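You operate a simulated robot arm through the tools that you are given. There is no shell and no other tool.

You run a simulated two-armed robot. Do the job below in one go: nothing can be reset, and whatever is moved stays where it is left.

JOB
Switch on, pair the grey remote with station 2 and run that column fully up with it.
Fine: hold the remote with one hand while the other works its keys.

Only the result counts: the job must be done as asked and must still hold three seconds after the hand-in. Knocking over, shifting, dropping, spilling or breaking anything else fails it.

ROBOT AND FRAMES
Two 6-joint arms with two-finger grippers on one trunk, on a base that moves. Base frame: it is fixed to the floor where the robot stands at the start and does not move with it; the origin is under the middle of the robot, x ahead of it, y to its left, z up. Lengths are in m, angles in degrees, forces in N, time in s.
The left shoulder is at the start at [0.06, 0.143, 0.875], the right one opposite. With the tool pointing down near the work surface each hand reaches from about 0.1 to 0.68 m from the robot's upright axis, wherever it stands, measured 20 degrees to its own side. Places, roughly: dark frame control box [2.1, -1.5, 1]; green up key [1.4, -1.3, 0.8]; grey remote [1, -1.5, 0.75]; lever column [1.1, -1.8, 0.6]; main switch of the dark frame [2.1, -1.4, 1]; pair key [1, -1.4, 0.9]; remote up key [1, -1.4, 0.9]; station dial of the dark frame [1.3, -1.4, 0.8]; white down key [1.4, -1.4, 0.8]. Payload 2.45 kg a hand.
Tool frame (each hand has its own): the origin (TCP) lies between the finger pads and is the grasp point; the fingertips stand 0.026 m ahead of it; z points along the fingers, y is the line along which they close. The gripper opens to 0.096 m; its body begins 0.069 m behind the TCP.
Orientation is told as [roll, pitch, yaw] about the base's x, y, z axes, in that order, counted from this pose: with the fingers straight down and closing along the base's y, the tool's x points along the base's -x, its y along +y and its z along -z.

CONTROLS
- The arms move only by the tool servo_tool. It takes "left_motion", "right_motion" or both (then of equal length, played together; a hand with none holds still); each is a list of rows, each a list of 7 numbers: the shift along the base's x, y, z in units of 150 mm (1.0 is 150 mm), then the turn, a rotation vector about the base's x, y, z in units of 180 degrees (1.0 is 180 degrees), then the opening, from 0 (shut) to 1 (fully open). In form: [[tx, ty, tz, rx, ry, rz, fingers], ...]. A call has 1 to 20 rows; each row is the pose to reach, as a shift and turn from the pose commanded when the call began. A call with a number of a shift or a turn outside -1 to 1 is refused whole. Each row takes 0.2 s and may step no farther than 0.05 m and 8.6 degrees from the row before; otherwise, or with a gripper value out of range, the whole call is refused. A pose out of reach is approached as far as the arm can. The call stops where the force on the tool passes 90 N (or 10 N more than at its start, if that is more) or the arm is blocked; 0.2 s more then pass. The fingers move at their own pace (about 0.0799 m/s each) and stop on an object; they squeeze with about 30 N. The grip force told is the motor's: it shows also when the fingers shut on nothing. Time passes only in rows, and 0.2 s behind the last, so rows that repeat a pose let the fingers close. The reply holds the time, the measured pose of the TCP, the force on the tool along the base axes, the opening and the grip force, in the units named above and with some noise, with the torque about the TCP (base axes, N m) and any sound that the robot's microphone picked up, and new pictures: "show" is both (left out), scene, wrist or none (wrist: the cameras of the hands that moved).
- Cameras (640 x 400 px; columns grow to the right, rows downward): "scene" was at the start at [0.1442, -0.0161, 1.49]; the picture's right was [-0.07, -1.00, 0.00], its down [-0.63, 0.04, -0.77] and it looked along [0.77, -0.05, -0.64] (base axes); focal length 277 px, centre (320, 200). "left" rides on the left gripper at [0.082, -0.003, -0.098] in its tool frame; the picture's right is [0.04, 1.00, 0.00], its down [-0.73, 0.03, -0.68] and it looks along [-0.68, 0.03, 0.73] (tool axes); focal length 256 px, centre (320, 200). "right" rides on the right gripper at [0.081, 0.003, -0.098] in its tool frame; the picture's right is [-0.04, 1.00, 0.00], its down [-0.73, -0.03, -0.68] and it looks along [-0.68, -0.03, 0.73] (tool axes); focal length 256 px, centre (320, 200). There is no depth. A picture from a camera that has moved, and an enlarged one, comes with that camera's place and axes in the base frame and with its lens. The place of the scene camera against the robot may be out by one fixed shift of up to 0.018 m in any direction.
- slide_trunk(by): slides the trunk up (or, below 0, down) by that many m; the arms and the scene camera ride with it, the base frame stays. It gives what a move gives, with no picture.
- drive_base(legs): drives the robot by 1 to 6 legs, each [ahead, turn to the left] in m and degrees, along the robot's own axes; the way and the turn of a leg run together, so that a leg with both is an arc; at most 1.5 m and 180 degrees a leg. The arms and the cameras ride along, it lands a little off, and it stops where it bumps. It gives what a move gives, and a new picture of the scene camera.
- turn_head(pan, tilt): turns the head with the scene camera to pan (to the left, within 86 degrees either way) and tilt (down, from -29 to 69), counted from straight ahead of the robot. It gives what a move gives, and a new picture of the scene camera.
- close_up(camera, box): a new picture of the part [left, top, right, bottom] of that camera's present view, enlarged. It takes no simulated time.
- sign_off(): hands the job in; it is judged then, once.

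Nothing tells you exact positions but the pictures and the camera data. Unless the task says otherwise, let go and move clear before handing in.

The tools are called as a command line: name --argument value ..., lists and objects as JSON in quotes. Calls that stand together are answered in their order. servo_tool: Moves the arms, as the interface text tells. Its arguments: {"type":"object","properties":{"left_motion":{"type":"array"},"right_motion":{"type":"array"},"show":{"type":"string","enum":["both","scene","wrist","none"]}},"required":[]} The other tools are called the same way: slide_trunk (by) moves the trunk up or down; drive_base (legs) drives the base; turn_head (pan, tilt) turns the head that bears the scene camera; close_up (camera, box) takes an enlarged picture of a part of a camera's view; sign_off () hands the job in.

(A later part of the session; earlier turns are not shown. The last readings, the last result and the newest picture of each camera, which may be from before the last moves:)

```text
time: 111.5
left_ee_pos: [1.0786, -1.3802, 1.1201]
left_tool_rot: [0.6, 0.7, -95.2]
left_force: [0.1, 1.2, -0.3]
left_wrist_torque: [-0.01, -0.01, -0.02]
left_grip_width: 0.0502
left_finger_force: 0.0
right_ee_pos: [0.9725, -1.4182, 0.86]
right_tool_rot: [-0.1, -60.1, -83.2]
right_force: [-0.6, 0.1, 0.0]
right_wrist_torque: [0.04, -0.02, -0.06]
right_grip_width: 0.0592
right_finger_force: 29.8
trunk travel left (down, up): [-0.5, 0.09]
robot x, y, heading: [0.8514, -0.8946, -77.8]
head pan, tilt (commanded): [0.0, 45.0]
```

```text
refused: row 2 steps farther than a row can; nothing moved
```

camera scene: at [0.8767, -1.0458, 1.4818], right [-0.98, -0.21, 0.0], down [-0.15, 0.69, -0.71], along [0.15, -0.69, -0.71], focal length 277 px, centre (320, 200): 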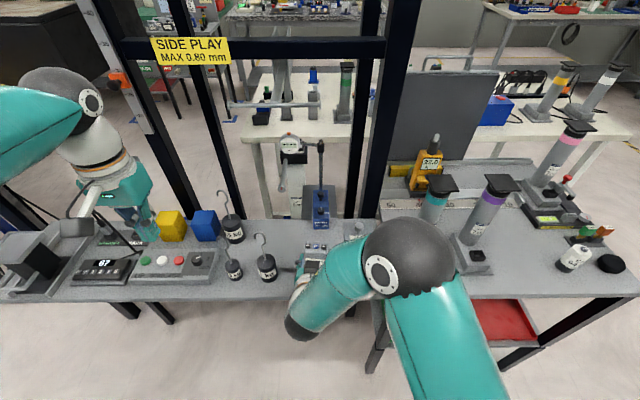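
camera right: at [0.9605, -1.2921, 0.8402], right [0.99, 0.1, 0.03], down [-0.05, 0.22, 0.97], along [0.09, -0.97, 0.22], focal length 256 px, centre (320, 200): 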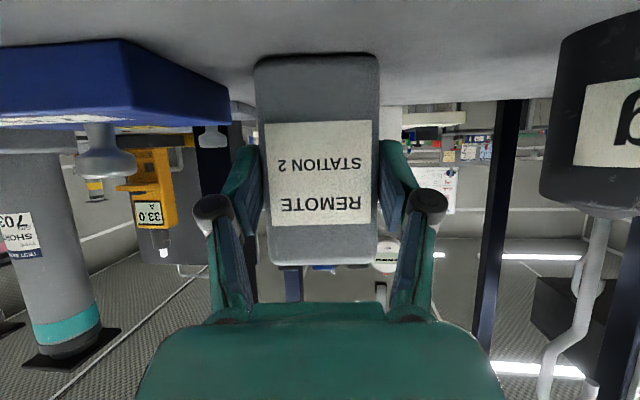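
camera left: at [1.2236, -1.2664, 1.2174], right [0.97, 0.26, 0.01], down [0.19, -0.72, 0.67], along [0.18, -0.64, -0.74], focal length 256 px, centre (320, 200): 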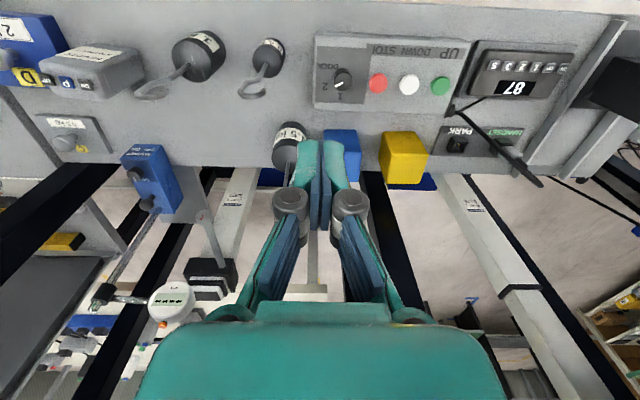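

servo_tool --left_motion '[[-0.24, -0.18, -0.05, 0, 0, -0.01, 0.52], [-0.48, -0.36, -0.1, 0, 0, -0.017, 0.52], [-0.48, -0.36, -0.25, 0, 0, -0.017, 0.52], [-0.48, -0.36, -0.4, 0, 0, -0.017, 0.52], [-0.48, -0.36, -0.4, 0, 0, -0.017, 0.52]]'

close_up --camera "left" --box '[180, 0, 420, 200]'

close_up --camera "scene" --box '[240, 180, 380, 300]'

```text
time: 112.7
left_ee_pos: [1.0065, -1.4367, 1.058]
left_tool_rot: [0.6, 0.9, -98.3]
left_force: [0.4, -0.3, 0.1]
left_wrist_torque: [-0.03, -0.03, 0.0]
left_grip_width: 0.0497
left_finger_force: 0.0
right_ee_pos: [0.9716, -1.4176, 0.8607]
right_tool_rot: [-0.1, -60.0, -83.2]
right_force: [0.8, -0.2, 0.4]
right_wrist_torque: [0.0, -0.08, 0.03]
right_grip_width: 0.0594
right_finger_force: 29.9
trunk travel left (down, up): [-0.5, 0.09]
robot x, y, heading: [0.8456, -0.8993, -77.9]
head pan, tilt (commanded): [0.0, 45.0]
camera scene: at [0.8768, -1.0459, 1.4818], right [-0.98, -0.21, 0.0], down [-0.15, 0.69, -0.71], along [0.15, -0.69, -0.71], focal length 277 px, centre (320, 200)
camera left: at [1.014, -1.3551, 1.1569], right [0.99, -0.11, 0.01], down [-0.09, -0.74, 0.67], along [-0.06, -0.67, -0.74], focal length 256 px, centre (320, 200)
```

scene: 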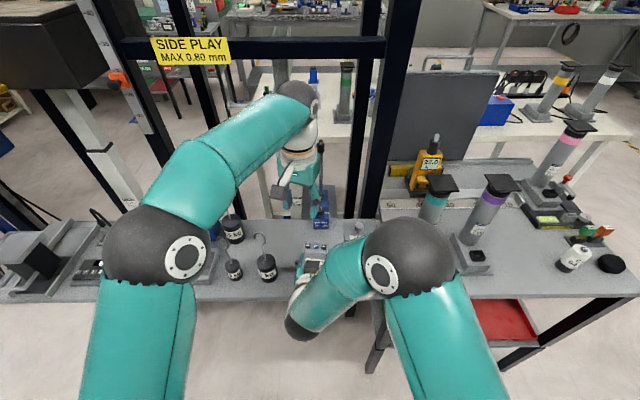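
left: 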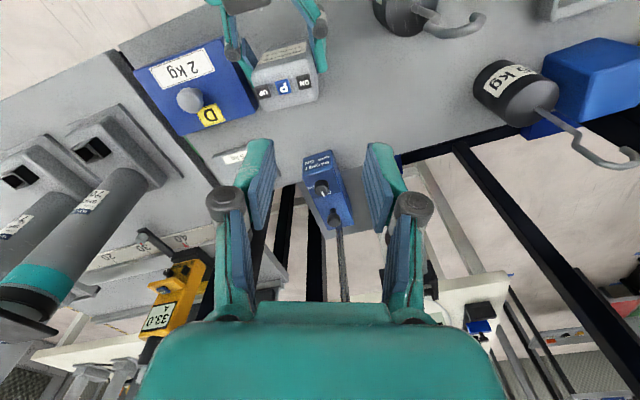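

```text
2.00 times, centred on (300, 100) of left
camera zoom: at [1.014, -1.3551, 1.1569], right [0.99, -0.11, 0.01], down [-0.09, -0.74, 0.67], along [-0.06, -0.67, -0.74], focal length 512 px, centre (360, 400)
```

zoom: 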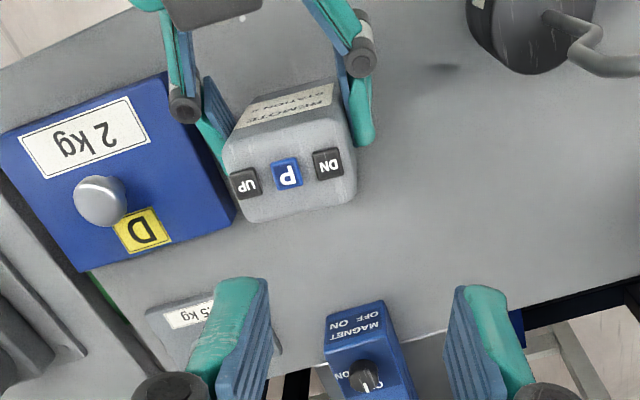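

```text
3.33 times, centred on (310, 240) of scene
camera zoom: at [0.8768, -1.0459, 1.4818], right [-0.98, -0.21, 0.0], down [-0.15, 0.69, -0.71], along [0.15, -0.69, -0.71], focal length 923 px, centre (353, 67)
```

zoom: 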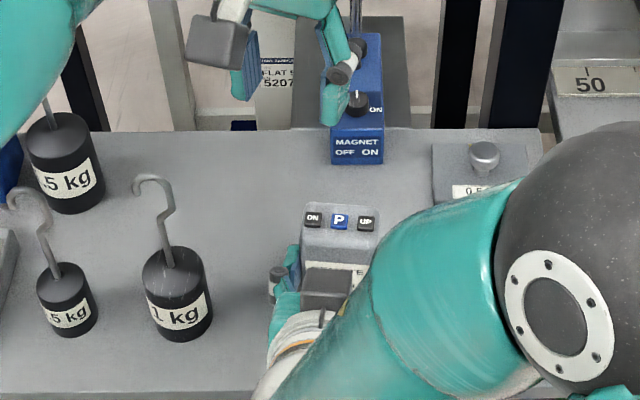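

P key confirmed at [0.975, -1.4315, 0.913], and the left hand's right fingertip is straight above it. Descending to ~13 mm above the key.

servo_tool --left_motion '[[0.005, 0, -0.2, 0, 0, 0, 0.52], [0.01, 0, -0.4, 0, 0, 0, 0.52], [0.01, 0, -0.58, 0, 0, 0, 0.52], [0.01, 0, -0.7, 0, 0, 0, 0.52], [0.01, 0, -0.7, 0, 0, 0, 0.52]]'

close_up --camera "left" --box '[180, 60, 420, 210]'

close_up --camera "scene" --box '[250, 180, 370, 290]'

```text
time: 113.9
left_ee_pos: [1.0074, -1.4377, 0.953]
left_tool_rot: [0.6, 0.9, -98.3]
left_force: [0.3, 0.1, 0.1]
left_wrist_torque: [-0.01, 0.01, -0.01]
left_grip_width: 0.05
left_finger_force: 0.0
right_ee_pos: [0.9713, -1.4184, 0.8599]
right_tool_rot: [0.0, -60.0, -83.0]
right_force: [0.0, -0.3, -0.3]
right_wrist_torque: [0.0, -0.07, -0.03]
right_grip_width: 0.0593
right_finger_force: 30.0
trunk travel left (down, up): [-0.5, 0.09]
robot x, y, heading: [0.8507, -0.8952, -78.0]
head pan, tilt (commanded): [0.0, 45.0]
camera scene: at [0.8768, -1.046, 1.4818], right [-0.98, -0.21, 0.0], down [-0.15, 0.69, -0.71], along [0.15, -0.69, -0.71], focal length 277 px, centre (320, 200)
camera left: at [1.0154, -1.3556, 1.0524], right [0.99, -0.11, 0.01], down [-0.09, -0.74, 0.67], along [-0.06, -0.67, -0.74], focal length 256 px, centre (320, 200)
```

scene: 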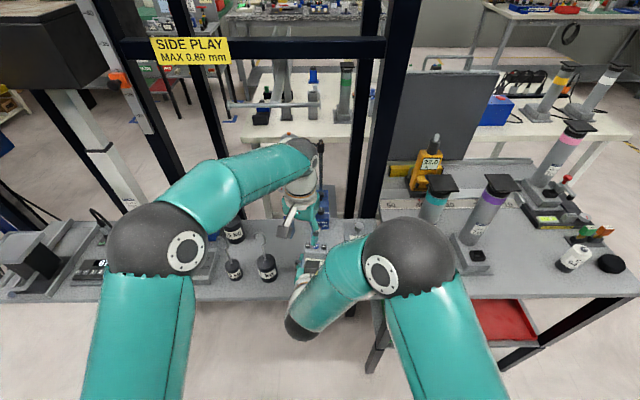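
left: 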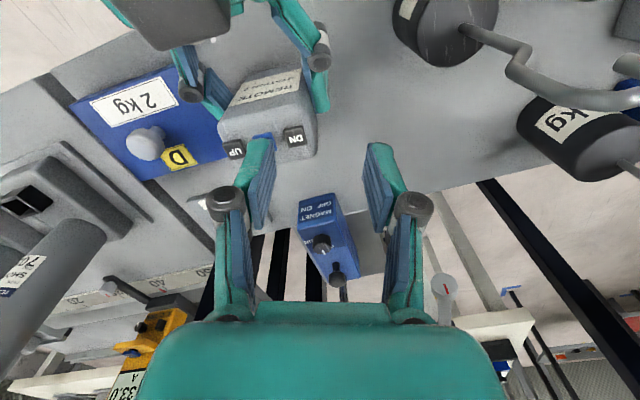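

```text
2.67 times, centred on (300, 135) of left
camera zoom: at [1.0154, -1.3556, 1.0524], right [0.99, -0.11, 0.01], down [-0.09, -0.74, 0.67], along [-0.06, -0.67, -0.74], focal length 683 px, centre (373, 373)
```

zoom: 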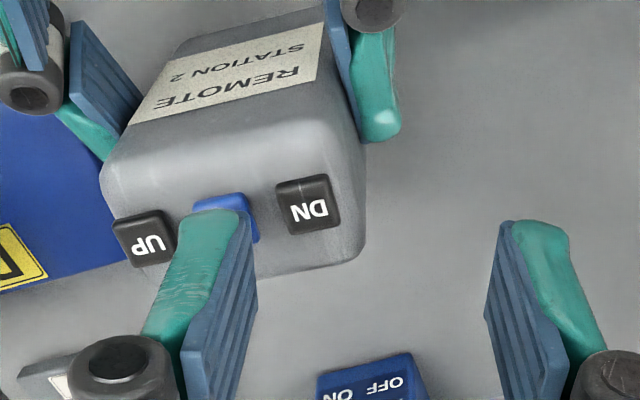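

```text
3.64 times, centred on (310, 235) of scene
camera zoom: at [0.8768, -1.046, 1.4818], right [-0.98, -0.21, 0.0], down [-0.15, 0.69, -0.71], along [0.15, -0.69, -0.71], focal length 1007 px, centre (356, 73)
```

zoom: 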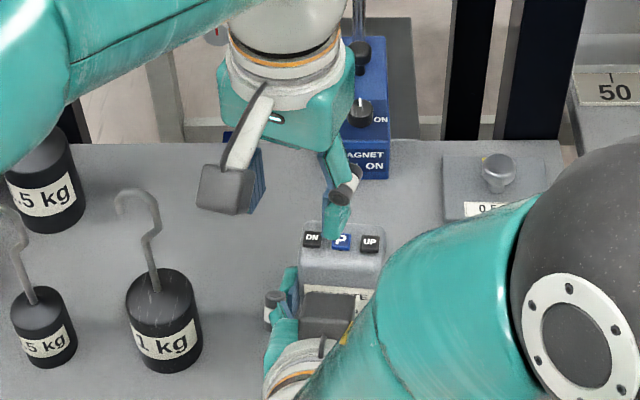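

The finger is over P (about 2 mm toward DN); I'll correct that and lower gently until contact shows in the force.

servo_tool --left_motion '[[-0.008, 0, -0.03, 0, 0, 0, 0.52], [-0.016, 0, -0.06, 0, 0, 0, 0.52], [-0.016, 0, -0.08, 0, 0, 0, 0.52], [-0.016, 0, -0.09, 0, 0, 0, 0.52]]' --show "wrist"

close_up --camera "left" --box '[180, 60, 420, 210]'

close_up --camera "scene" --box '[280, 210, 360, 270]'

```text
time: 114.9
left_ee_pos: [1.0054, -1.4358, 0.9404]
left_tool_rot: [0.6, 0.8, -98.3]
left_force: [-0.6, 0.1, -0.2]
left_wrist_torque: [0.01, 0.0, -0.02]
left_grip_width: 0.0497
left_finger_force: 0.1
right_ee_pos: [0.9722, -1.4183, 0.8602]
right_tool_rot: [-0.1, -60.0, -83.1]
right_force: [1.1, -0.4, -1.0]
right_wrist_torque: [0.03, -0.03, 0.01]
right_grip_width: 0.0595
right_finger_force: 30.1
trunk travel left (down, up): [-0.5, 0.09]
robot x, y, heading: [0.8482, -0.8981, -78.2]
head pan, tilt (commanded): [0.0, 45.0]
camera left: at [1.0137, -1.3551, 1.039], right [0.99, -0.11, 0.01], down [-0.09, -0.74, 0.67], along [-0.06, -0.67, -0.74], focal length 256 px, centre (320, 200)
```

left: 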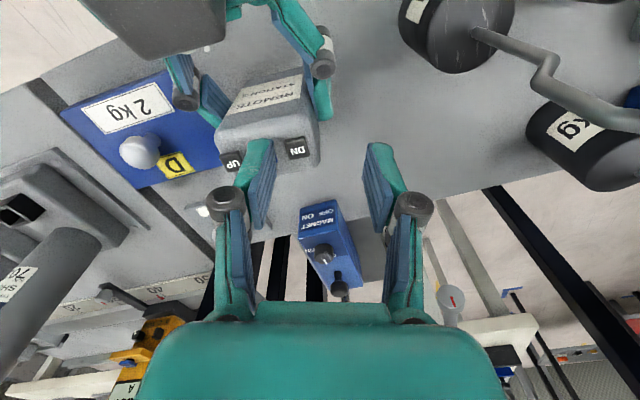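

```text
2.67 times, centred on (300, 135) of left
camera zoom: at [1.0137, -1.3551, 1.039], right [0.99, -0.11, 0.01], down [-0.09, -0.74, 0.67], along [-0.06, -0.67, -0.74], focal length 683 px, centre (373, 373)
```

zoom: 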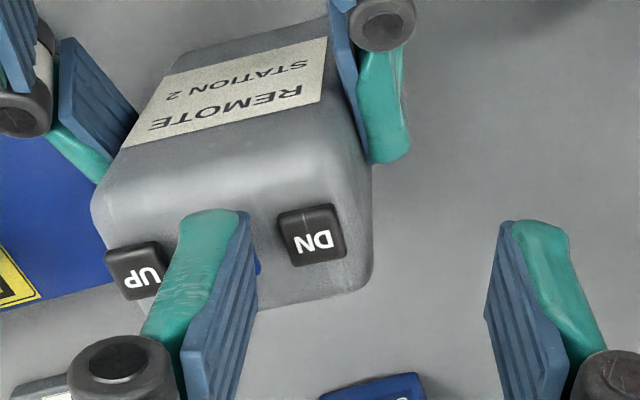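

```text
6.67 times, centred on (320, 240) of scene
camera zoom: at [0.8768, -1.046, 1.4818], right [-0.98, -0.21, 0.0], down [-0.15, 0.69, -0.71], along [0.15, -0.69, -0.71], focal length 1845 px, centre (320, -67)
```

zoom: 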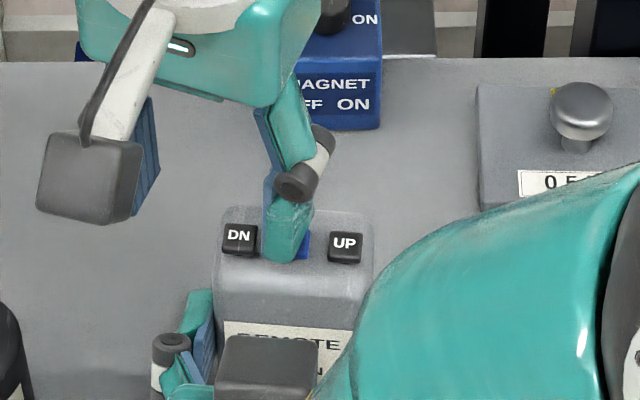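

The fingertip is just over P but ~2 mm toward DN; shifting 2 mm and pressing down in small steps.

servo_tool --left_motion '[[-0.015, 0.0, 0, 0, 0, 0, 0.52], [-0.015, 0, -0.01, 0, 0, 0, 0.52], [-0.015, 0, -0.02, 0, 0, 0, 0.52]]' --show "none"

close_up --camera "scene" --box '[280, 210, 360, 270]'

```text
time: 115.7
left_ee_pos: [1.004, -1.4361, 0.9375]
left_tool_rot: [0.5, 0.7, -98.3]
left_force: [-0.2, 0.2, 1.3]
left_wrist_torque: [0.01, 0.01, 0.01]
left_grip_width: 0.0503
left_finger_force: 0.0
right_ee_pos: [0.9726, -1.4181, 0.8599]
right_tool_rot: [0.0, -60.0, -83.1]
right_force: [0.3, 0.2, 0.3]
right_wrist_torque: [-0.01, -0.07, -0.02]
right_grip_width: 0.0593
right_finger_force: 30.0
trunk travel left (down, up): [-0.5, 0.09]
robot x, y, heading: [0.8445, -0.8952, -77.9]
head pan, tilt (commanded): [0.0, 45.0]
```

```text
6.67 times, centred on (320, 240) of scene
camera zoom: at [0.8767, -1.046, 1.4818], right [-0.98, -0.21, 0.0], down [-0.15, 0.69, -0.71], along [0.15, -0.69, -0.71], focal length 1845 px, centre (320, -67)
```

zoom: 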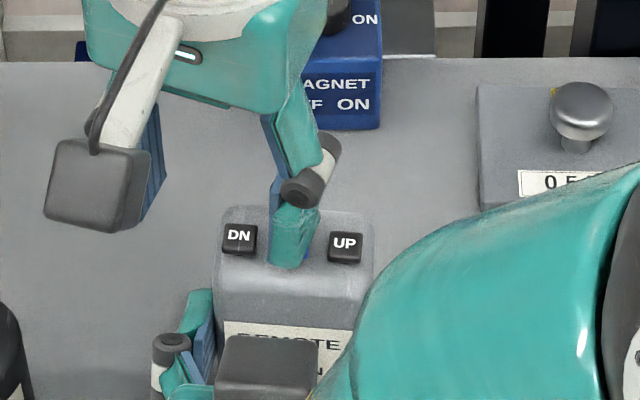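

Now centred on P. Pressing further in ~2 mm steps.

servo_tool --left_motion '[[0, 0, -0.008, 0, 0, 0, 0.52], [0, 0, -0.016, 0, 0, 0, 0.52], [0, 0, -0.016, 0, 0, 0, 0.52]]' --show "none"

```text
time: 116.5
left_ee_pos: [1.003, -1.4364, 0.9348]
left_tool_rot: [0.6, 0.8, -98.4]
left_force: [0.7, -0.5, 0.3]
left_wrist_torque: [0.04, -0.02, 0.03]
left_grip_width: 0.0498
left_finger_force: 0.0
right_ee_pos: [0.9718, -1.4181, 0.8613]
right_tool_rot: [-0.1, -60.0, -83.1]
right_force: [-0.2, 0.0, -0.6]
right_wrist_torque: [0.0, -0.05, -0.02]
right_grip_width: 0.0594
right_finger_force: 30.1
trunk travel left (down, up): [-0.5, 0.09]
robot x, y, heading: [0.8476, -0.895, -78.2]
head pan, tilt (commanded): [0.0, 45.0]
```

servo_tool --left_motion '[[0, 0, -0.008, 0, 0, 0, 0.52], [0, 0, -0.016, 0, 0, 0, 0.52], [0, 0, -0.016, 0, 0, 0, 0.52]]' --show "none"

close_up --camera "scene" --box '[280, 210, 360, 270]'

close_up --camera "left" --box '[180, 60, 420, 210]'

```text
time: 117.3
left_ee_pos: [1.0048, -1.4358, 0.9319]
left_tool_rot: [0.6, 0.8, -98.3]
left_force: [0.3, 0.6, 2.4]
left_wrist_torque: [0.04, 0.08, -0.02]
left_grip_width: 0.0505
left_finger_force: 0.7
right_ee_pos: [0.9709, -1.4189, 0.8588]
right_tool_rot: [-0.2, -60.0, -83.1]
right_force: [0.2, -2.0, -0.1]
right_wrist_torque: [0.01, 0.0, 0.02]
right_grip_width: 0.0595
right_finger_force: 29.7
trunk travel left (down, up): [-0.5, 0.09]
robot x, y, heading: [0.8509, -0.8953, -77.9]
head pan, tilt (commanded): [0.0, 45.0]
heard: click
```

```text
6.67 times, centred on (320, 240) of scene
camera zoom: at [0.8767, -1.0459, 1.4819], right [-0.98, -0.21, 0.0], down [-0.15, 0.69, -0.71], along [0.15, -0.69, -0.71], focal length 1845 px, centre (320, -67)
```

zoom: 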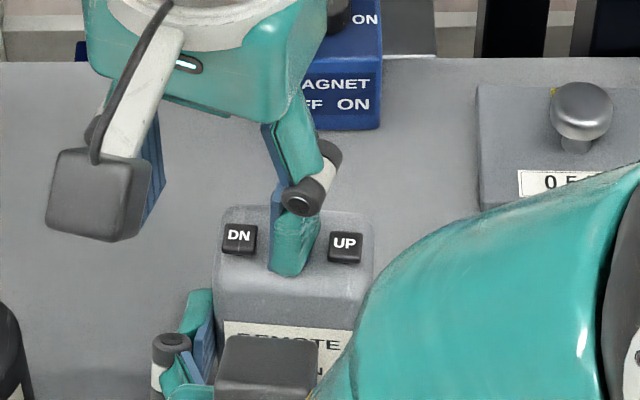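

```text
2.67 times, centred on (300, 135) of left
camera zoom: at [1.0116, -1.3551, 1.0313], right [0.99, -0.11, 0.01], down [-0.09, -0.74, 0.67], along [-0.06, -0.67, -0.74], focal length 683 px, centre (373, 373)
```

zoom: 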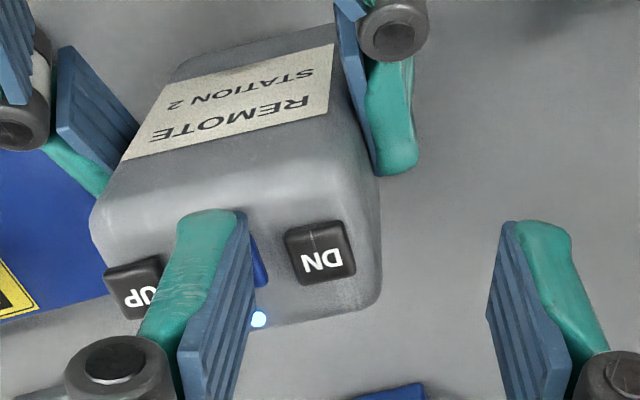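

A click was heard and a blue light came on at the remote's top: P is pressed. I'll hold it down and watch/listen for the pairing confirmation.

servo_tool --left_motion '[[0, 0, -0.004, 0, 0, 0, 0.52], [0, 0, -0.004, 0, 0, 0, 0.52], [0, 0, -0.004, 0, 0, 0, 0.52], [0, 0, -0.004, 0, 0, 0, 0.52], [0, 0, -0.004, 0, 0, 0, 0.52]]' --show "both"

close_up --camera "left" --box '[180, 60, 420, 210]'

```text
time: 118.5
left_ee_pos: [1.0054, -1.4342, 0.9325]
left_tool_rot: [0.7, 0.9, -98.3]
left_force: [0.6, 0.1, 2.9]
left_wrist_torque: [-0.04, 0.08, -0.03]
left_grip_width: 0.0505
left_finger_force: 0.7
right_ee_pos: [0.9729, -1.4179, 0.8608]
right_tool_rot: [-0.1, -59.9, -83.1]
right_force: [-0.2, -0.3, -0.8]
right_wrist_torque: [-0.01, -0.02, -0.01]
right_grip_width: 0.0593
right_finger_force: 29.8
trunk travel left (down, up): [-0.5, 0.09]
robot x, y, heading: [0.8475, -0.8967, -77.7]
head pan, tilt (commanded): [0.0, 45.0]
camera scene: at [0.8767, -1.0458, 1.4819], right [-0.98, -0.21, 0.0], down [-0.15, 0.69, -0.71], along [0.15, -0.69, -0.71], focal length 277 px, centre (320, 200)
camera left: at [1.0117, -1.3547, 1.0312], right [0.99, -0.11, 0.01], down [-0.09, -0.74, 0.67], along [-0.06, -0.67, -0.74], focal length 256 px, centre (320, 200)
```

scene: 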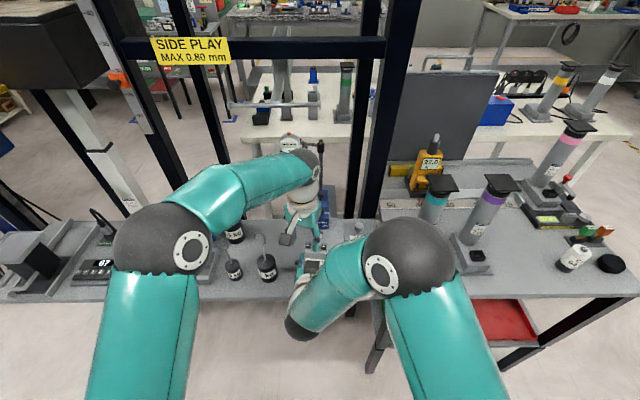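
left: 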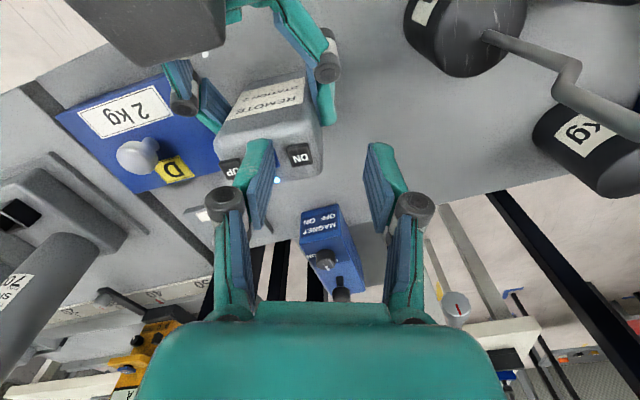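

```text
2.67 times, centred on (300, 135) of left
camera zoom: at [1.0117, -1.3547, 1.0312], right [0.99, -0.11, 0.01], down [-0.09, -0.74, 0.67], along [-0.06, -0.67, -0.74], focal length 683 px, centre (373, 373)
```

zoom: 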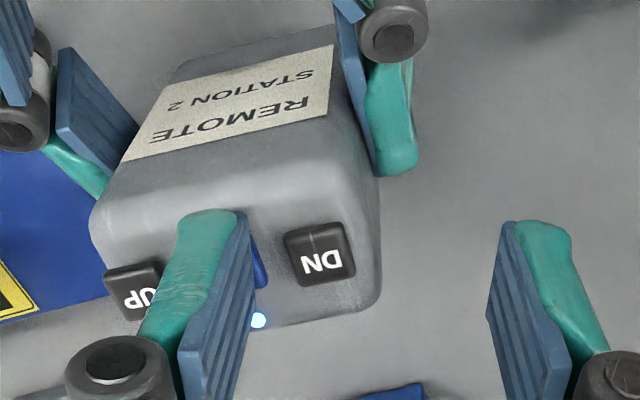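

servo_tool --left_motion '[[0, 0, 0, 0, 0, 0, 0.52], [0, 0, 0, 0, 0, 0, 0.52], [0, 0, 0, 0, 0, 0, 0.52], [0, 0, 0, 0, 0, 0, 0.52], [0, 0, 0, 0, 0, 0, 0.52], [0, 0, 0, 0, 0, 0, 0.52], [0, 0, 0, 0, 0, 0, 0.52], [0, 0, 0, 0, 0, 0, 0.52], [0, 0, 0, 0, 0, 0, 0.52], [0, 0, 0, 0, 0, 0, 0.52]]' --show "none"

close_up --camera "left" --box '[180, 60, 420, 210]'

close_up --camera "scene" --box '[60, 100, 380, 300]'

```text
time: 120.7
left_ee_pos: [1.0025, -1.4348, 0.9317]
left_tool_rot: [0.7, 0.7, -98.2]
left_force: [-0.6, 0.1, 3.6]
left_wrist_torque: [0.0, 0.08, 0.0]
left_grip_width: 0.0505
left_finger_force: 0.9
right_ee_pos: [0.9713, -1.4173, 0.8612]
right_tool_rot: [-0.1, -60.1, -83.0]
right_force: [1.1, -0.5, -1.0]
right_wrist_torque: [0.1, -0.01, 0.01]
right_grip_width: 0.0596
right_finger_force: 29.8
trunk travel left (down, up): [-0.5, 0.09]
robot x, y, heading: [0.8484, -0.8959, -78.2]
head pan, tilt (commanded): [0.0, 45.0]
```

```text
2.67 times, centred on (300, 135) of left
camera zoom: at [1.0117, -1.3547, 1.0311], right [0.99, -0.11, 0.01], down [-0.09, -0.74, 0.67], along [-0.06, -0.67, -0.74], focal length 683 px, centre (373, 373)
```

zoom: 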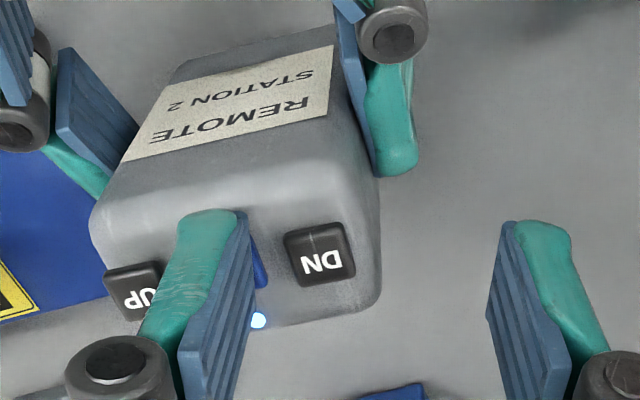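

```text
2.00 times, centred on (220, 200) of scene
camera zoom: at [0.8767, -1.0458, 1.4819], right [-0.98, -0.21, 0.0], down [-0.15, 0.69, -0.71], along [0.15, -0.69, -0.71], focal length 554 px, centre (520, 200)
```

zoom: 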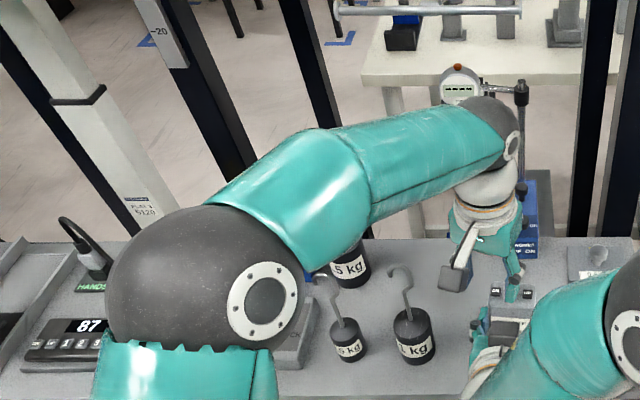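

Held for over 3 s with a steady blue light. I'll release P and look at the light.

servo_tool --left_motion '[[0, 0, 0.03, 0, 0, 0, 0.52], [0, 0, 0.08, 0, 0, 0, 0.52], [0, 0, 0.16, 0, 0, 0, 0.52]]' --show "none"

close_up --camera "left" --box '[180, 60, 420, 210]'

close_up --camera "scene" --box '[270, 200, 370, 270]'

```text
time: 121.5
left_ee_pos: [1.0039, -1.4349, 0.9572]
left_tool_rot: [0.6, 0.9, -98.4]
left_force: [0.7, 0.5, 0.3]
left_wrist_torque: [0.02, -0.02, 0.0]
left_grip_width: 0.0499
left_finger_force: 0.0
right_ee_pos: [0.9723, -1.4177, 0.8612]
right_tool_rot: [-0.1, -60.0, -83.1]
right_force: [0.0, 0.9, -1.3]
right_wrist_torque: [0.04, 0.01, 0.02]
right_grip_width: 0.0595
right_finger_force: 30.1
trunk travel left (down, up): [-0.5, 0.09]
robot x, y, heading: [0.8476, -0.896, -77.8]
head pan, tilt (commanded): [0.0, 45.0]
```

```text
2.67 times, centred on (300, 135) of left
camera zoom: at [1.0115, -1.3543, 1.0554], right [0.99, -0.11, 0.01], down [-0.09, -0.74, 0.67], along [-0.06, -0.67, -0.74], focal length 683 px, centre (373, 373)
```

zoom: 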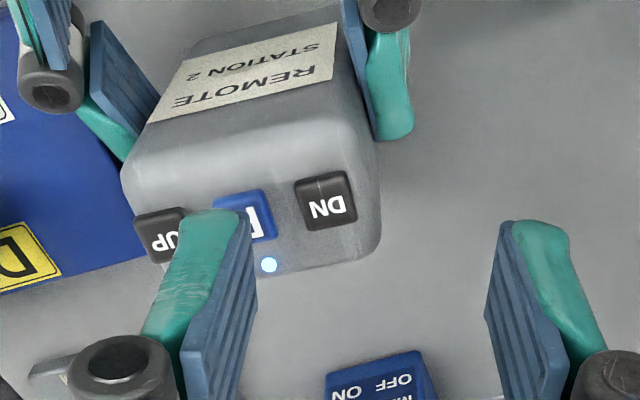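

```text
5.71 times, centred on (320, 235) of scene
camera zoom: at [0.8767, -1.0459, 1.4818], right [-0.98, -0.21, 0.0], down [-0.15, 0.69, -0.71], along [0.15, -0.69, -0.71], focal length 1582 px, centre (320, 0)
```

zoom: 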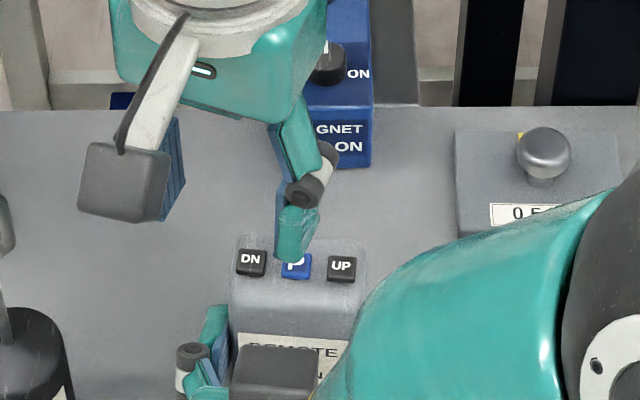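

The blue light stays on after release, so pairing seems accepted. Now moving the finger over to the UP key (19.5 mm toward −x).

servo_tool --left_motion '[[-0.065, -0.008, 0, 0, 0, 0, 0.52], [-0.13, -0.015, 0, 0, 0, 0, 0.52], [-0.13, -0.015, -0.08, 0, 0, 0, 0.52], [-0.13, -0.015, -0.11, 0, 0, 0, 0.52]]' --show "none"

close_up --camera "left" --box '[180, 60, 420, 210]'

close_up --camera "scene" --box '[280, 210, 360, 270]'

```text
time: 122.5
left_ee_pos: [0.984, -1.4386, 0.9399]
left_tool_rot: [0.6, 0.9, -98.3]
left_force: [0.1, 0.3, 0.1]
left_wrist_torque: [0.02, 0.0, -0.05]
left_grip_width: 0.0498
left_finger_force: 0.0
right_ee_pos: [0.9721, -1.4178, 0.8607]
right_tool_rot: [0.0, -60.0, -83.2]
right_force: [0.4, -0.3, -1.2]
right_wrist_torque: [0.0, 0.0, -0.04]
right_grip_width: 0.0593
right_finger_force: 29.9
trunk travel left (down, up): [-0.5, 0.09]
robot x, y, heading: [0.8503, -0.8964, -78.2]
head pan, tilt (commanded): [0.0, 45.0]
```

```text
2.67 times, centred on (300, 135) of left
camera zoom: at [0.9919, -1.3569, 1.0386], right [0.99, -0.11, 0.01], down [-0.09, -0.74, 0.67], along [-0.06, -0.67, -0.74], focal length 683 px, centre (373, 373)
```

zoom: 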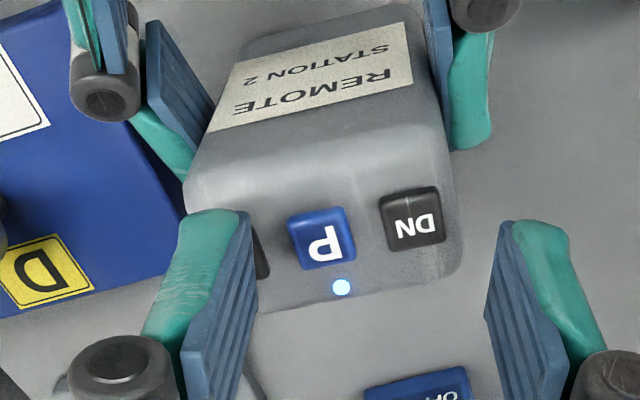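

```text
6.67 times, centred on (320, 240) of scene
camera zoom: at [0.8767, -1.0461, 1.4818], right [-0.98, -0.21, 0.0], down [-0.15, 0.69, -0.71], along [0.15, -0.69, -0.71], focal length 1845 px, centre (320, -67)
```

zoom: 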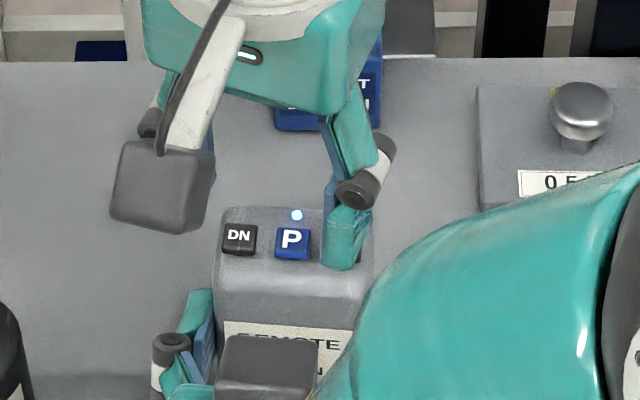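

UP is right under the finger. Before running the column, I want to check what is above it: the dial gauge and stand near the lever column.

close_up --camera "scene" --box '[230, 90, 350, 190]'

close_up --camera "right" --box '[200, 60, 520, 320]'

close_up --camera "left" --box '[240, 180, 560, 400]'

```text
4.00 times, centred on (290, 140) of scene
camera zoom: at [0.8767, -1.0461, 1.4818], right [-0.98, -0.21, 0.0], down [-0.15, 0.69, -0.71], along [0.15, -0.69, -0.71], focal length 1107 px, centre (440, 440)
```

zoom: 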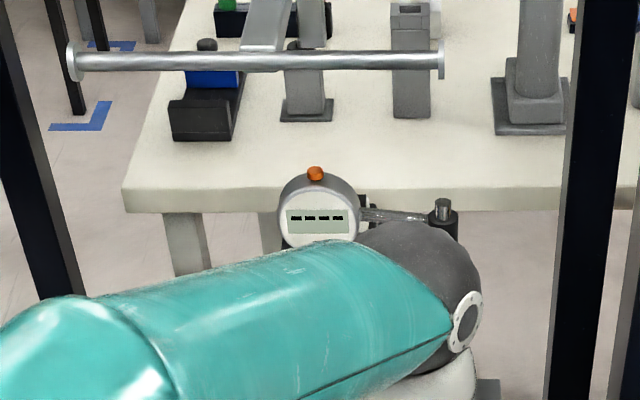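

```text
1.54 times, centred on (360, 190) of right
camera zoom: at [0.9606, -1.2924, 0.8402], right [0.99, 0.1, 0.03], down [-0.05, 0.22, 0.97], along [0.09, -0.97, 0.22], focal length 394 px, centre (258, 215)
```

zoom: 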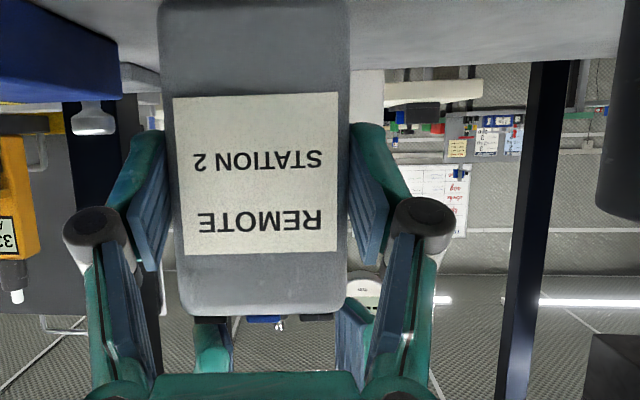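

```text
1.82 times, centred on (400, 290) of left
camera zoom: at [0.9919, -1.3569, 1.0386], right [0.99, -0.11, 0.01], down [-0.09, -0.74, 0.67], along [-0.06, -0.67, -0.74], focal length 465 px, centre (174, 36)
```

zoom: 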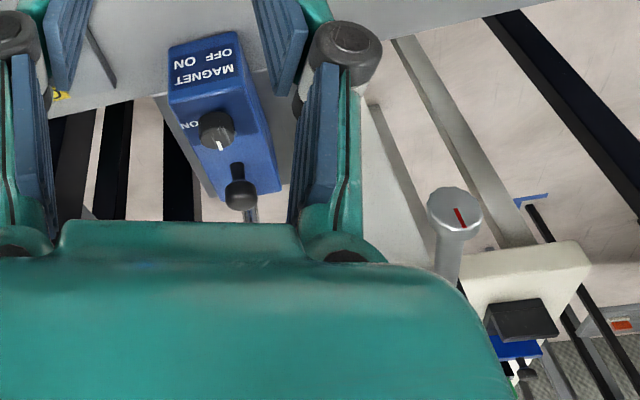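

The gauge on its magnetic stand sits at about [1.104, -1.69, 1.03], roughly above the lever (z≈0.92) of the lever column, so I'll run the column in short presses and watch. First a brief press of UP.

servo_tool --left_motion '[[0, 0, -0.03, 0, 0, 0, 0.52], [0, 0, -0.05, 0, 0, 0, 0.52], [0, 0, -0.05, 0, 0, 0, 0.52], [0, 0, -0.01, 0, 0, 0, 0.52]]' --show "scene"

close_up --camera "scene" --box '[230, 90, 350, 190]'

close_up --camera "left" --box '[240, 180, 560, 400]'

```text
time: 123.5
left_ee_pos: [0.984, -1.4377, 0.9383]
left_tool_rot: [0.6, 0.9, -98.4]
left_force: [0.6, 0.3, -0.4]
left_wrist_torque: [0.0, 0.02, 0.01]
left_grip_width: 0.0499
left_finger_force: 0.0
right_ee_pos: [0.973, -1.4182, 0.8608]
right_tool_rot: [-0.1, -60.0, -83.1]
right_force: [1.0, 0.1, 1.3]
right_wrist_torque: [0.02, -0.04, -0.01]
right_grip_width: 0.0593
right_finger_force: 30.4
trunk travel left (down, up): [-0.5, 0.09]
robot x, y, heading: [0.8484, -0.8959, -77.9]
head pan, tilt (commanded): [0.0, 45.0]
heard: click
camera scene: at [0.8767, -1.0459, 1.4818], right [-0.98, -0.21, 0.0], down [-0.15, 0.69, -0.71], along [0.15, -0.69, -0.71], focal length 277 px, centre (320, 200)
```

scene: 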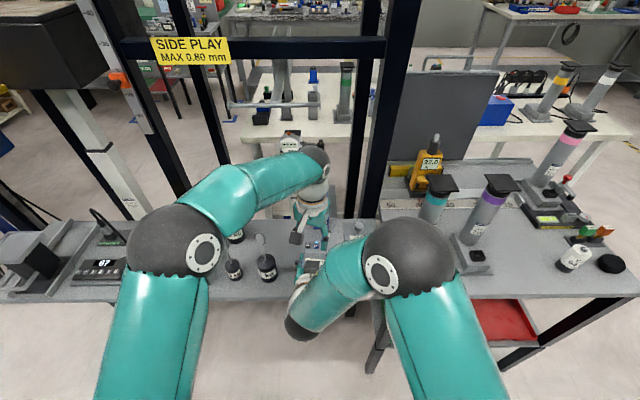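

```text
4.00 times, centred on (290, 140) of scene
camera zoom: at [0.8767, -1.0459, 1.4818], right [-0.98, -0.21, 0.0], down [-0.15, 0.69, -0.71], along [0.15, -0.69, -0.71], focal length 1107 px, centre (440, 440)
```

zoom: 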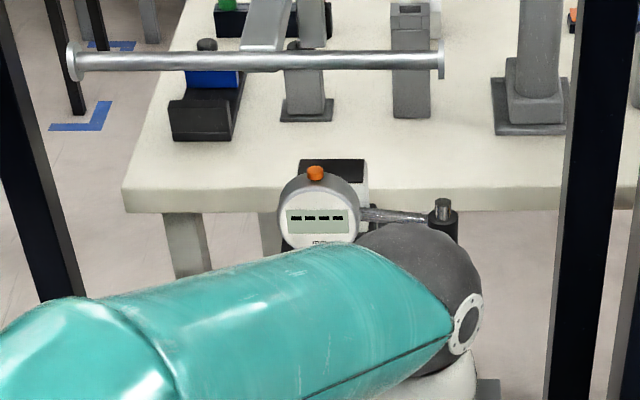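

```text
1.82 times, centred on (400, 290) of left
camera zoom: at [0.9917, -1.3571, 1.0371], right [0.99, -0.11, 0.01], down [-0.09, -0.74, 0.67], along [-0.06, -0.66, -0.74], focal length 465 px, centre (174, 36)
```

zoom: 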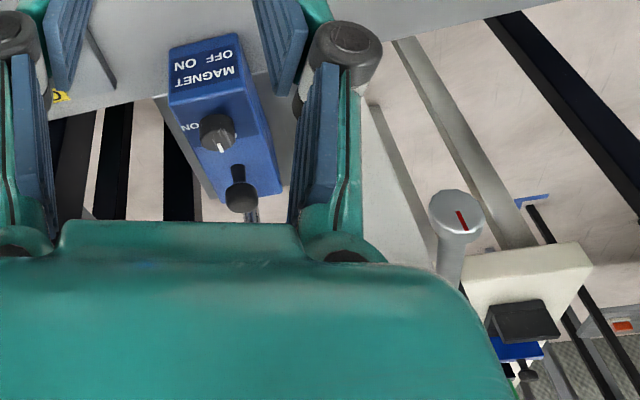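

The pairing works — the lever column's top has risen into view behind the gauge. I'll move the left hand aside for a moment to see the lever and the gauge clearly.

servo_tool --left_motion '[[0, 0, 0.15, 0, 0, 0, 0.52], [0.0, 0.05, 0.4, 0, 0, 0, 0.52], [0.2, 0.2, 0.6, 0, 0, 0, 0.52], [0.45, 0.35, 0.7, 0, 0, 0, 0.52], [0.7, 0.5, 0.8, 0, 0, 0, 0.52], [0.95, 0.65, 0.8, 0, 0, 0, 0.52], [1.0, 0.9, 0.8, 0, 0, 0, 0.52]]' --show "both"

close_up --camera "scene" --box '[230, 90, 370, 240]'

```text
time: 125.1
left_ee_pos: [1.1354, -1.3024, 1.0575]
left_tool_rot: [0.5, 0.8, -98.4]
left_force: [-0.2, -0.7, 0.8]
left_wrist_torque: [-0.01, -0.02, -0.02]
left_grip_width: 0.0502
left_finger_force: 0.1
right_ee_pos: [0.9705, -1.4165, 0.8606]
right_tool_rot: [-0.1, -60.0, -83.1]
right_force: [-0.7, 0.8, 0.1]
right_wrist_torque: [0.0, 0.01, 0.01]
right_grip_width: 0.0594
right_finger_force: 30.3
trunk travel left (down, up): [-0.5, 0.09]
robot x, y, heading: [0.8504, -0.8956, -77.9]
head pan, tilt (commanded): [0.0, 45.0]
camera scene: at [0.8766, -1.0445, 1.482], right [-0.98, -0.21, 0.0], down [-0.15, 0.69, -0.71], along [0.15, -0.69, -0.71], focal length 277 px, centre (320, 200)
camera left: at [1.1425, -1.2216, 1.1564], right [0.99, -0.11, 0.01], down [-0.09, -0.74, 0.67], along [-0.06, -0.67, -0.74], focal length 256 px, centre (320, 200)
```

scene: 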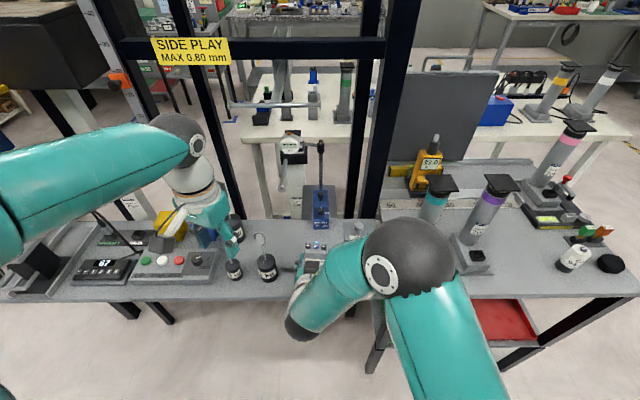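
left: 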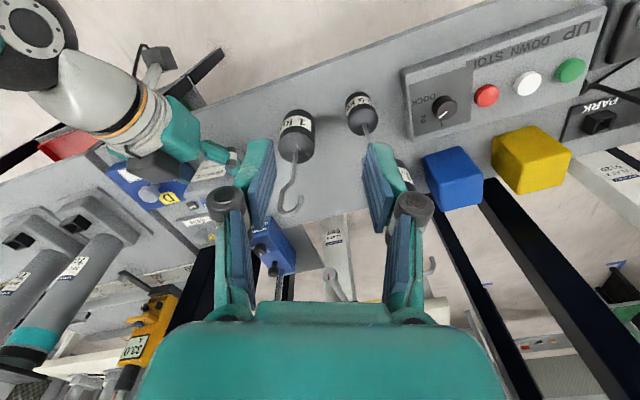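

```text
2.67 times, centred on (300, 165) of scene
camera zoom: at [0.8766, -1.0445, 1.482], right [-0.98, -0.21, 0.0], down [-0.15, 0.69, -0.71], along [0.15, -0.69, -0.71], focal length 738 px, centre (373, 293)
```

zoom: 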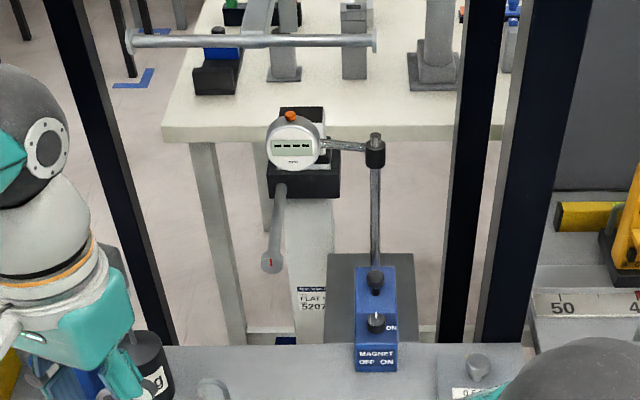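

close_up --camera "scene" --box '[260, 120, 340, 200]'

```text
5.00 times, centred on (300, 160) of scene
camera zoom: at [0.8766, -1.0445, 1.482], right [-0.98, -0.21, 0.0], down [-0.15, 0.69, -0.71], along [0.15, -0.69, -0.71], focal length 1384 px, centre (420, 400)
```

zoom: 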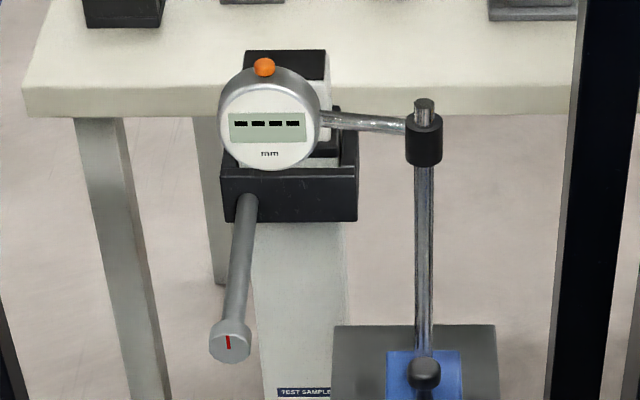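

Now the geometry is clear: the lever sits at the left of the column's cap, close under the gauge's left edge. I'll use the left wrist camera in the vertical plane of the lever to judge whether the lever would clear the gauge.

servo_tool --left_motion '[[-0.06, -0.15, 0.05, 0, 0, 0.025, 0.52], [-0.12, -0.3, 0.05, 0, 0, 0.05, 0.52], [-0.2, -0.45, 0.05, 0, 0, 0.075, 0.52], [-0.28, -0.6, 0.05, 0, 0, 0.1, 0.52], [-0.36, -0.75, 0.05, 0, 0, 0.117, 0.52], [-0.393, -0.85, 0.05, 0, 0, 0.117, 0.52], [-0.393, -0.85, 0.05, 0, 0, 0.117, 0.52]]' --show "wrist"

close_up --camera "left" --box '[220, 240, 420, 400]'

```text
time: 126.7
left_ee_pos: [1.0754, -1.432, 1.0661]
left_tool_rot: [0.6, 0.9, -77.2]
left_force: [-0.4, 0.0, 0.0]
left_wrist_torque: [0.0, 0.01, 0.01]
left_grip_width: 0.0495
left_finger_force: 0.1
right_ee_pos: [0.9722, -1.4178, 0.8611]
right_tool_rot: [-0.1, -60.0, -83.1]
right_force: [0.5, 1.0, -0.3]
right_wrist_torque: [0.04, -0.05, 0.01]
right_grip_width: 0.0591
right_finger_force: 29.8
trunk travel left (down, up): [-0.5, 0.09]
robot x, y, heading: [0.8509, -0.8968, -78.1]
head pan, tilt (commanded): [0.0, 45.0]
camera left: at [1.0544, -1.3529, 1.1638], right [0.97, 0.26, 0.01], down [0.19, -0.72, 0.67], along [0.18, -0.64, -0.74], focal length 256 px, centre (320, 200)
```

left: 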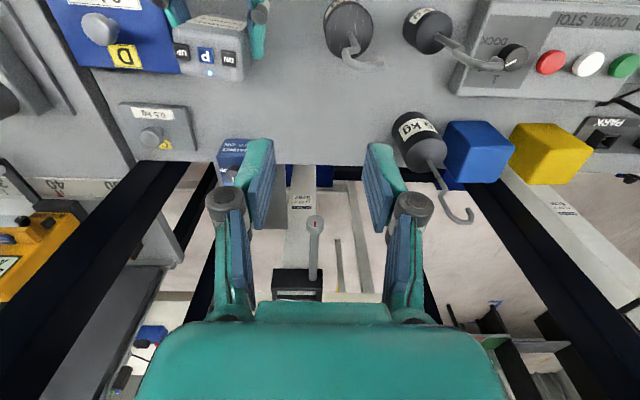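

```text
2.50 times, centred on (320, 320) of left
camera zoom: at [1.0544, -1.3529, 1.1638], right [0.97, 0.26, 0.01], down [0.19, -0.72, 0.67], along [0.18, -0.64, -0.74], focal length 640 px, centre (320, -100)
```

zoom: 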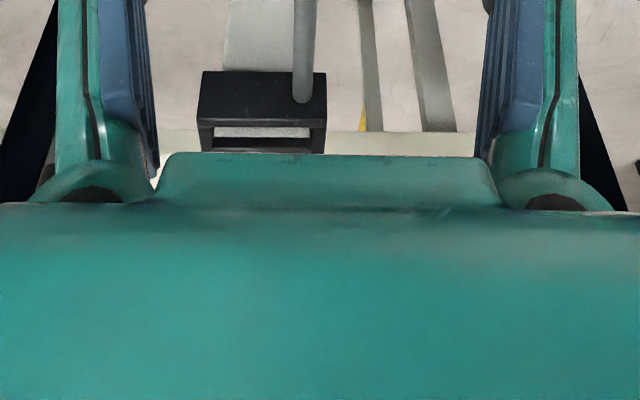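

I see now: the lever is clamped on a collar of the fixed outer tube, and only the inner tube with its stacked top plates rises behind the gauge – it is already past the gauge's height untouched. There is a handle bar at z≈1.24, y≈−1.5 that my left wrist must avoid. Returning the left hand to just above UP.

servo_tool --left_motion '[[-0.1, 0.1, -0.05, 0, 0, -0.03, 0.52], [-0.25, 0.12, -0.1, 0, 0, -0.06, 0.52], [-0.42, 0.1, -0.2, 0, 0, -0.09, 0.52], [-0.55, 0.05, -0.35, 0, 0, -0.117, 0.52], [-0.608, -0.03, -0.5, 0, 0, -0.117, 0.52], [-0.608, -0.035, -0.65, 0, 0, -0.117, 0.52], [-0.608, -0.035, -0.78, 0, 0, -0.117, 0.52], [-0.608, -0.035, -0.83, 0, 0, -0.117, 0.52]]' --show "none"

close_up --camera "scene" --box '[280, 210, 360, 270]'

close_up --camera "left" --box '[180, 60, 420, 210]'

```text
time: 128.5
left_ee_pos: [0.9834, -1.4359, 0.941]
left_tool_rot: [0.5, 0.8, -98.3]
left_force: [0.4, 0.1, -0.6]
left_wrist_torque: [-0.05, -0.02, -0.02]
left_grip_width: 0.05
left_finger_force: 0.2
right_ee_pos: [0.9717, -1.4189, 0.8614]
right_tool_rot: [0.0, -60.0, -83.2]
right_force: [0.4, 0.5, 0.4]
right_wrist_torque: [-0.05, -0.02, -0.04]
right_grip_width: 0.0594
right_finger_force: 29.4
trunk travel left (down, up): [-0.5, 0.09]
robot x, y, heading: [0.8484, -0.8944, -78.0]
head pan, tilt (commanded): [0.0, 45.0]
```

```text
6.67 times, centred on (320, 240) of scene
camera zoom: at [0.8767, -1.046, 1.4818], right [-0.98, -0.21, 0.0], down [-0.15, 0.69, -0.71], along [0.15, -0.69, -0.71], focal length 1845 px, centre (320, -67)
```

zoom: 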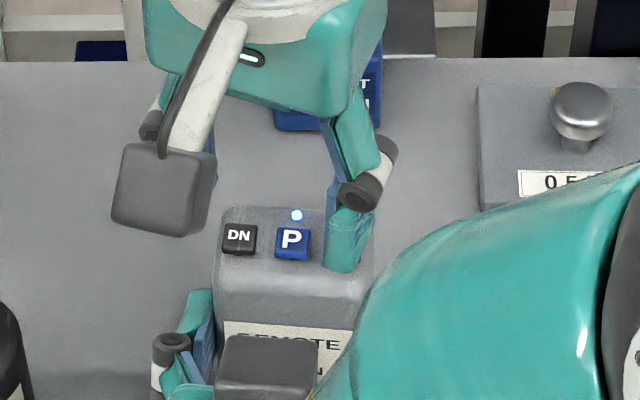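

```text
2.67 times, centred on (300, 135) of left
camera zoom: at [0.9909, -1.3551, 1.0397], right [0.99, -0.11, 0.01], down [-0.09, -0.74, 0.67], along [-0.06, -0.67, -0.74], focal length 683 px, centre (373, 373)
```

zoom: 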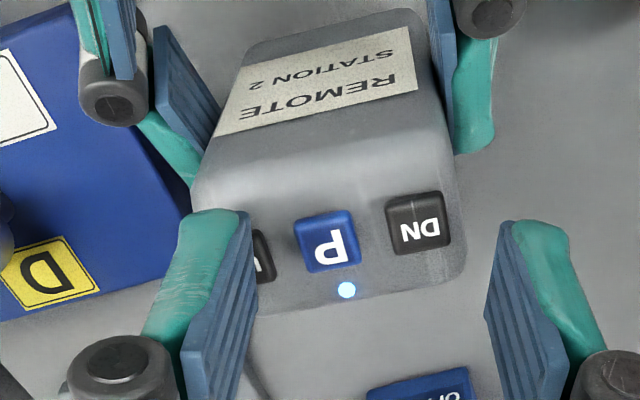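

Finger is back over UP and the light is still on. Pressing and holding UP.

servo_tool --left_motion '[[0, 0, -0.03, 0, 0, 0, 0.52], [0, 0, -0.055, 0, 0, 0, 0.52], [0, 0, -0.065, 0, 0, 0, 0.52], [0, 0, -0.065, 0, 0, 0, 0.52], [0, 0, -0.065, 0, 0, 0, 0.52], [0, 0, -0.065, 0, 0, 0, 0.52], [0, 0, -0.065, 0, 0, 0, 0.52], [0, 0, -0.065, 0, 0, 0, 0.52]]' --show "scene"

close_up --camera "scene" --box '[220, 20, 360, 190]'

```text
time: 130.3
left_ee_pos: [0.9837, -1.4354, 0.9316]
left_tool_rot: [0.6, 0.9, -98.3]
left_force: [-0.3, 0.2, 6.4]
left_wrist_torque: [-0.02, 0.14, 0.01]
left_grip_width: 0.0514
left_finger_force: 1.5
right_ee_pos: [0.9722, -1.4181, 0.861]
right_tool_rot: [0.0, -60.0, -83.1]
right_force: [1.2, -0.9, -1.7]
right_wrist_torque: [-0.03, -0.07, -0.02]
right_grip_width: 0.0594
right_finger_force: 29.8
trunk travel left (down, up): [-0.5, 0.09]
robot x, y, heading: [0.8494, -0.8984, -77.7]
head pan, tilt (commanded): [0.0, 45.0]
heard: click
camera scene: at [0.8767, -1.0458, 1.4819], right [-0.98, -0.21, 0.0], down [-0.15, 0.69, -0.71], along [0.15, -0.69, -0.71], focal length 277 px, centre (320, 200)
```

scene: 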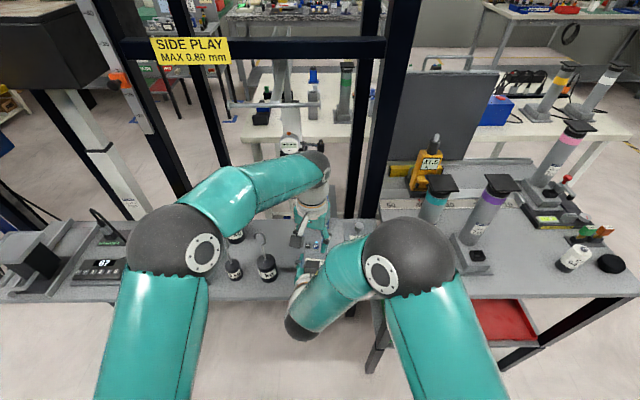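

```text
2.35 times, centred on (290, 105) of scene
camera zoom: at [0.8767, -1.0458, 1.4819], right [-0.98, -0.21, 0.0], down [-0.15, 0.69, -0.71], along [0.15, -0.69, -0.71], focal length 651 px, centre (391, 424)
```

zoom: 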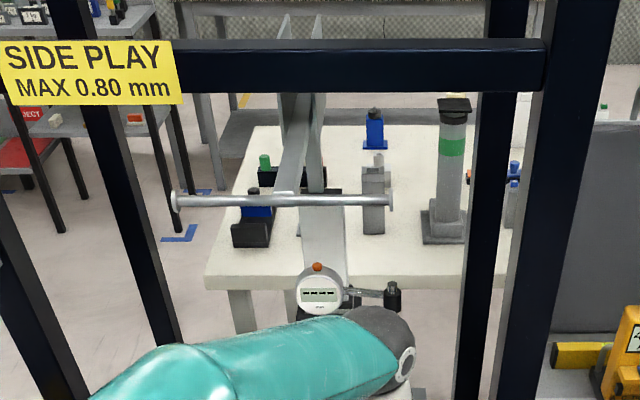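

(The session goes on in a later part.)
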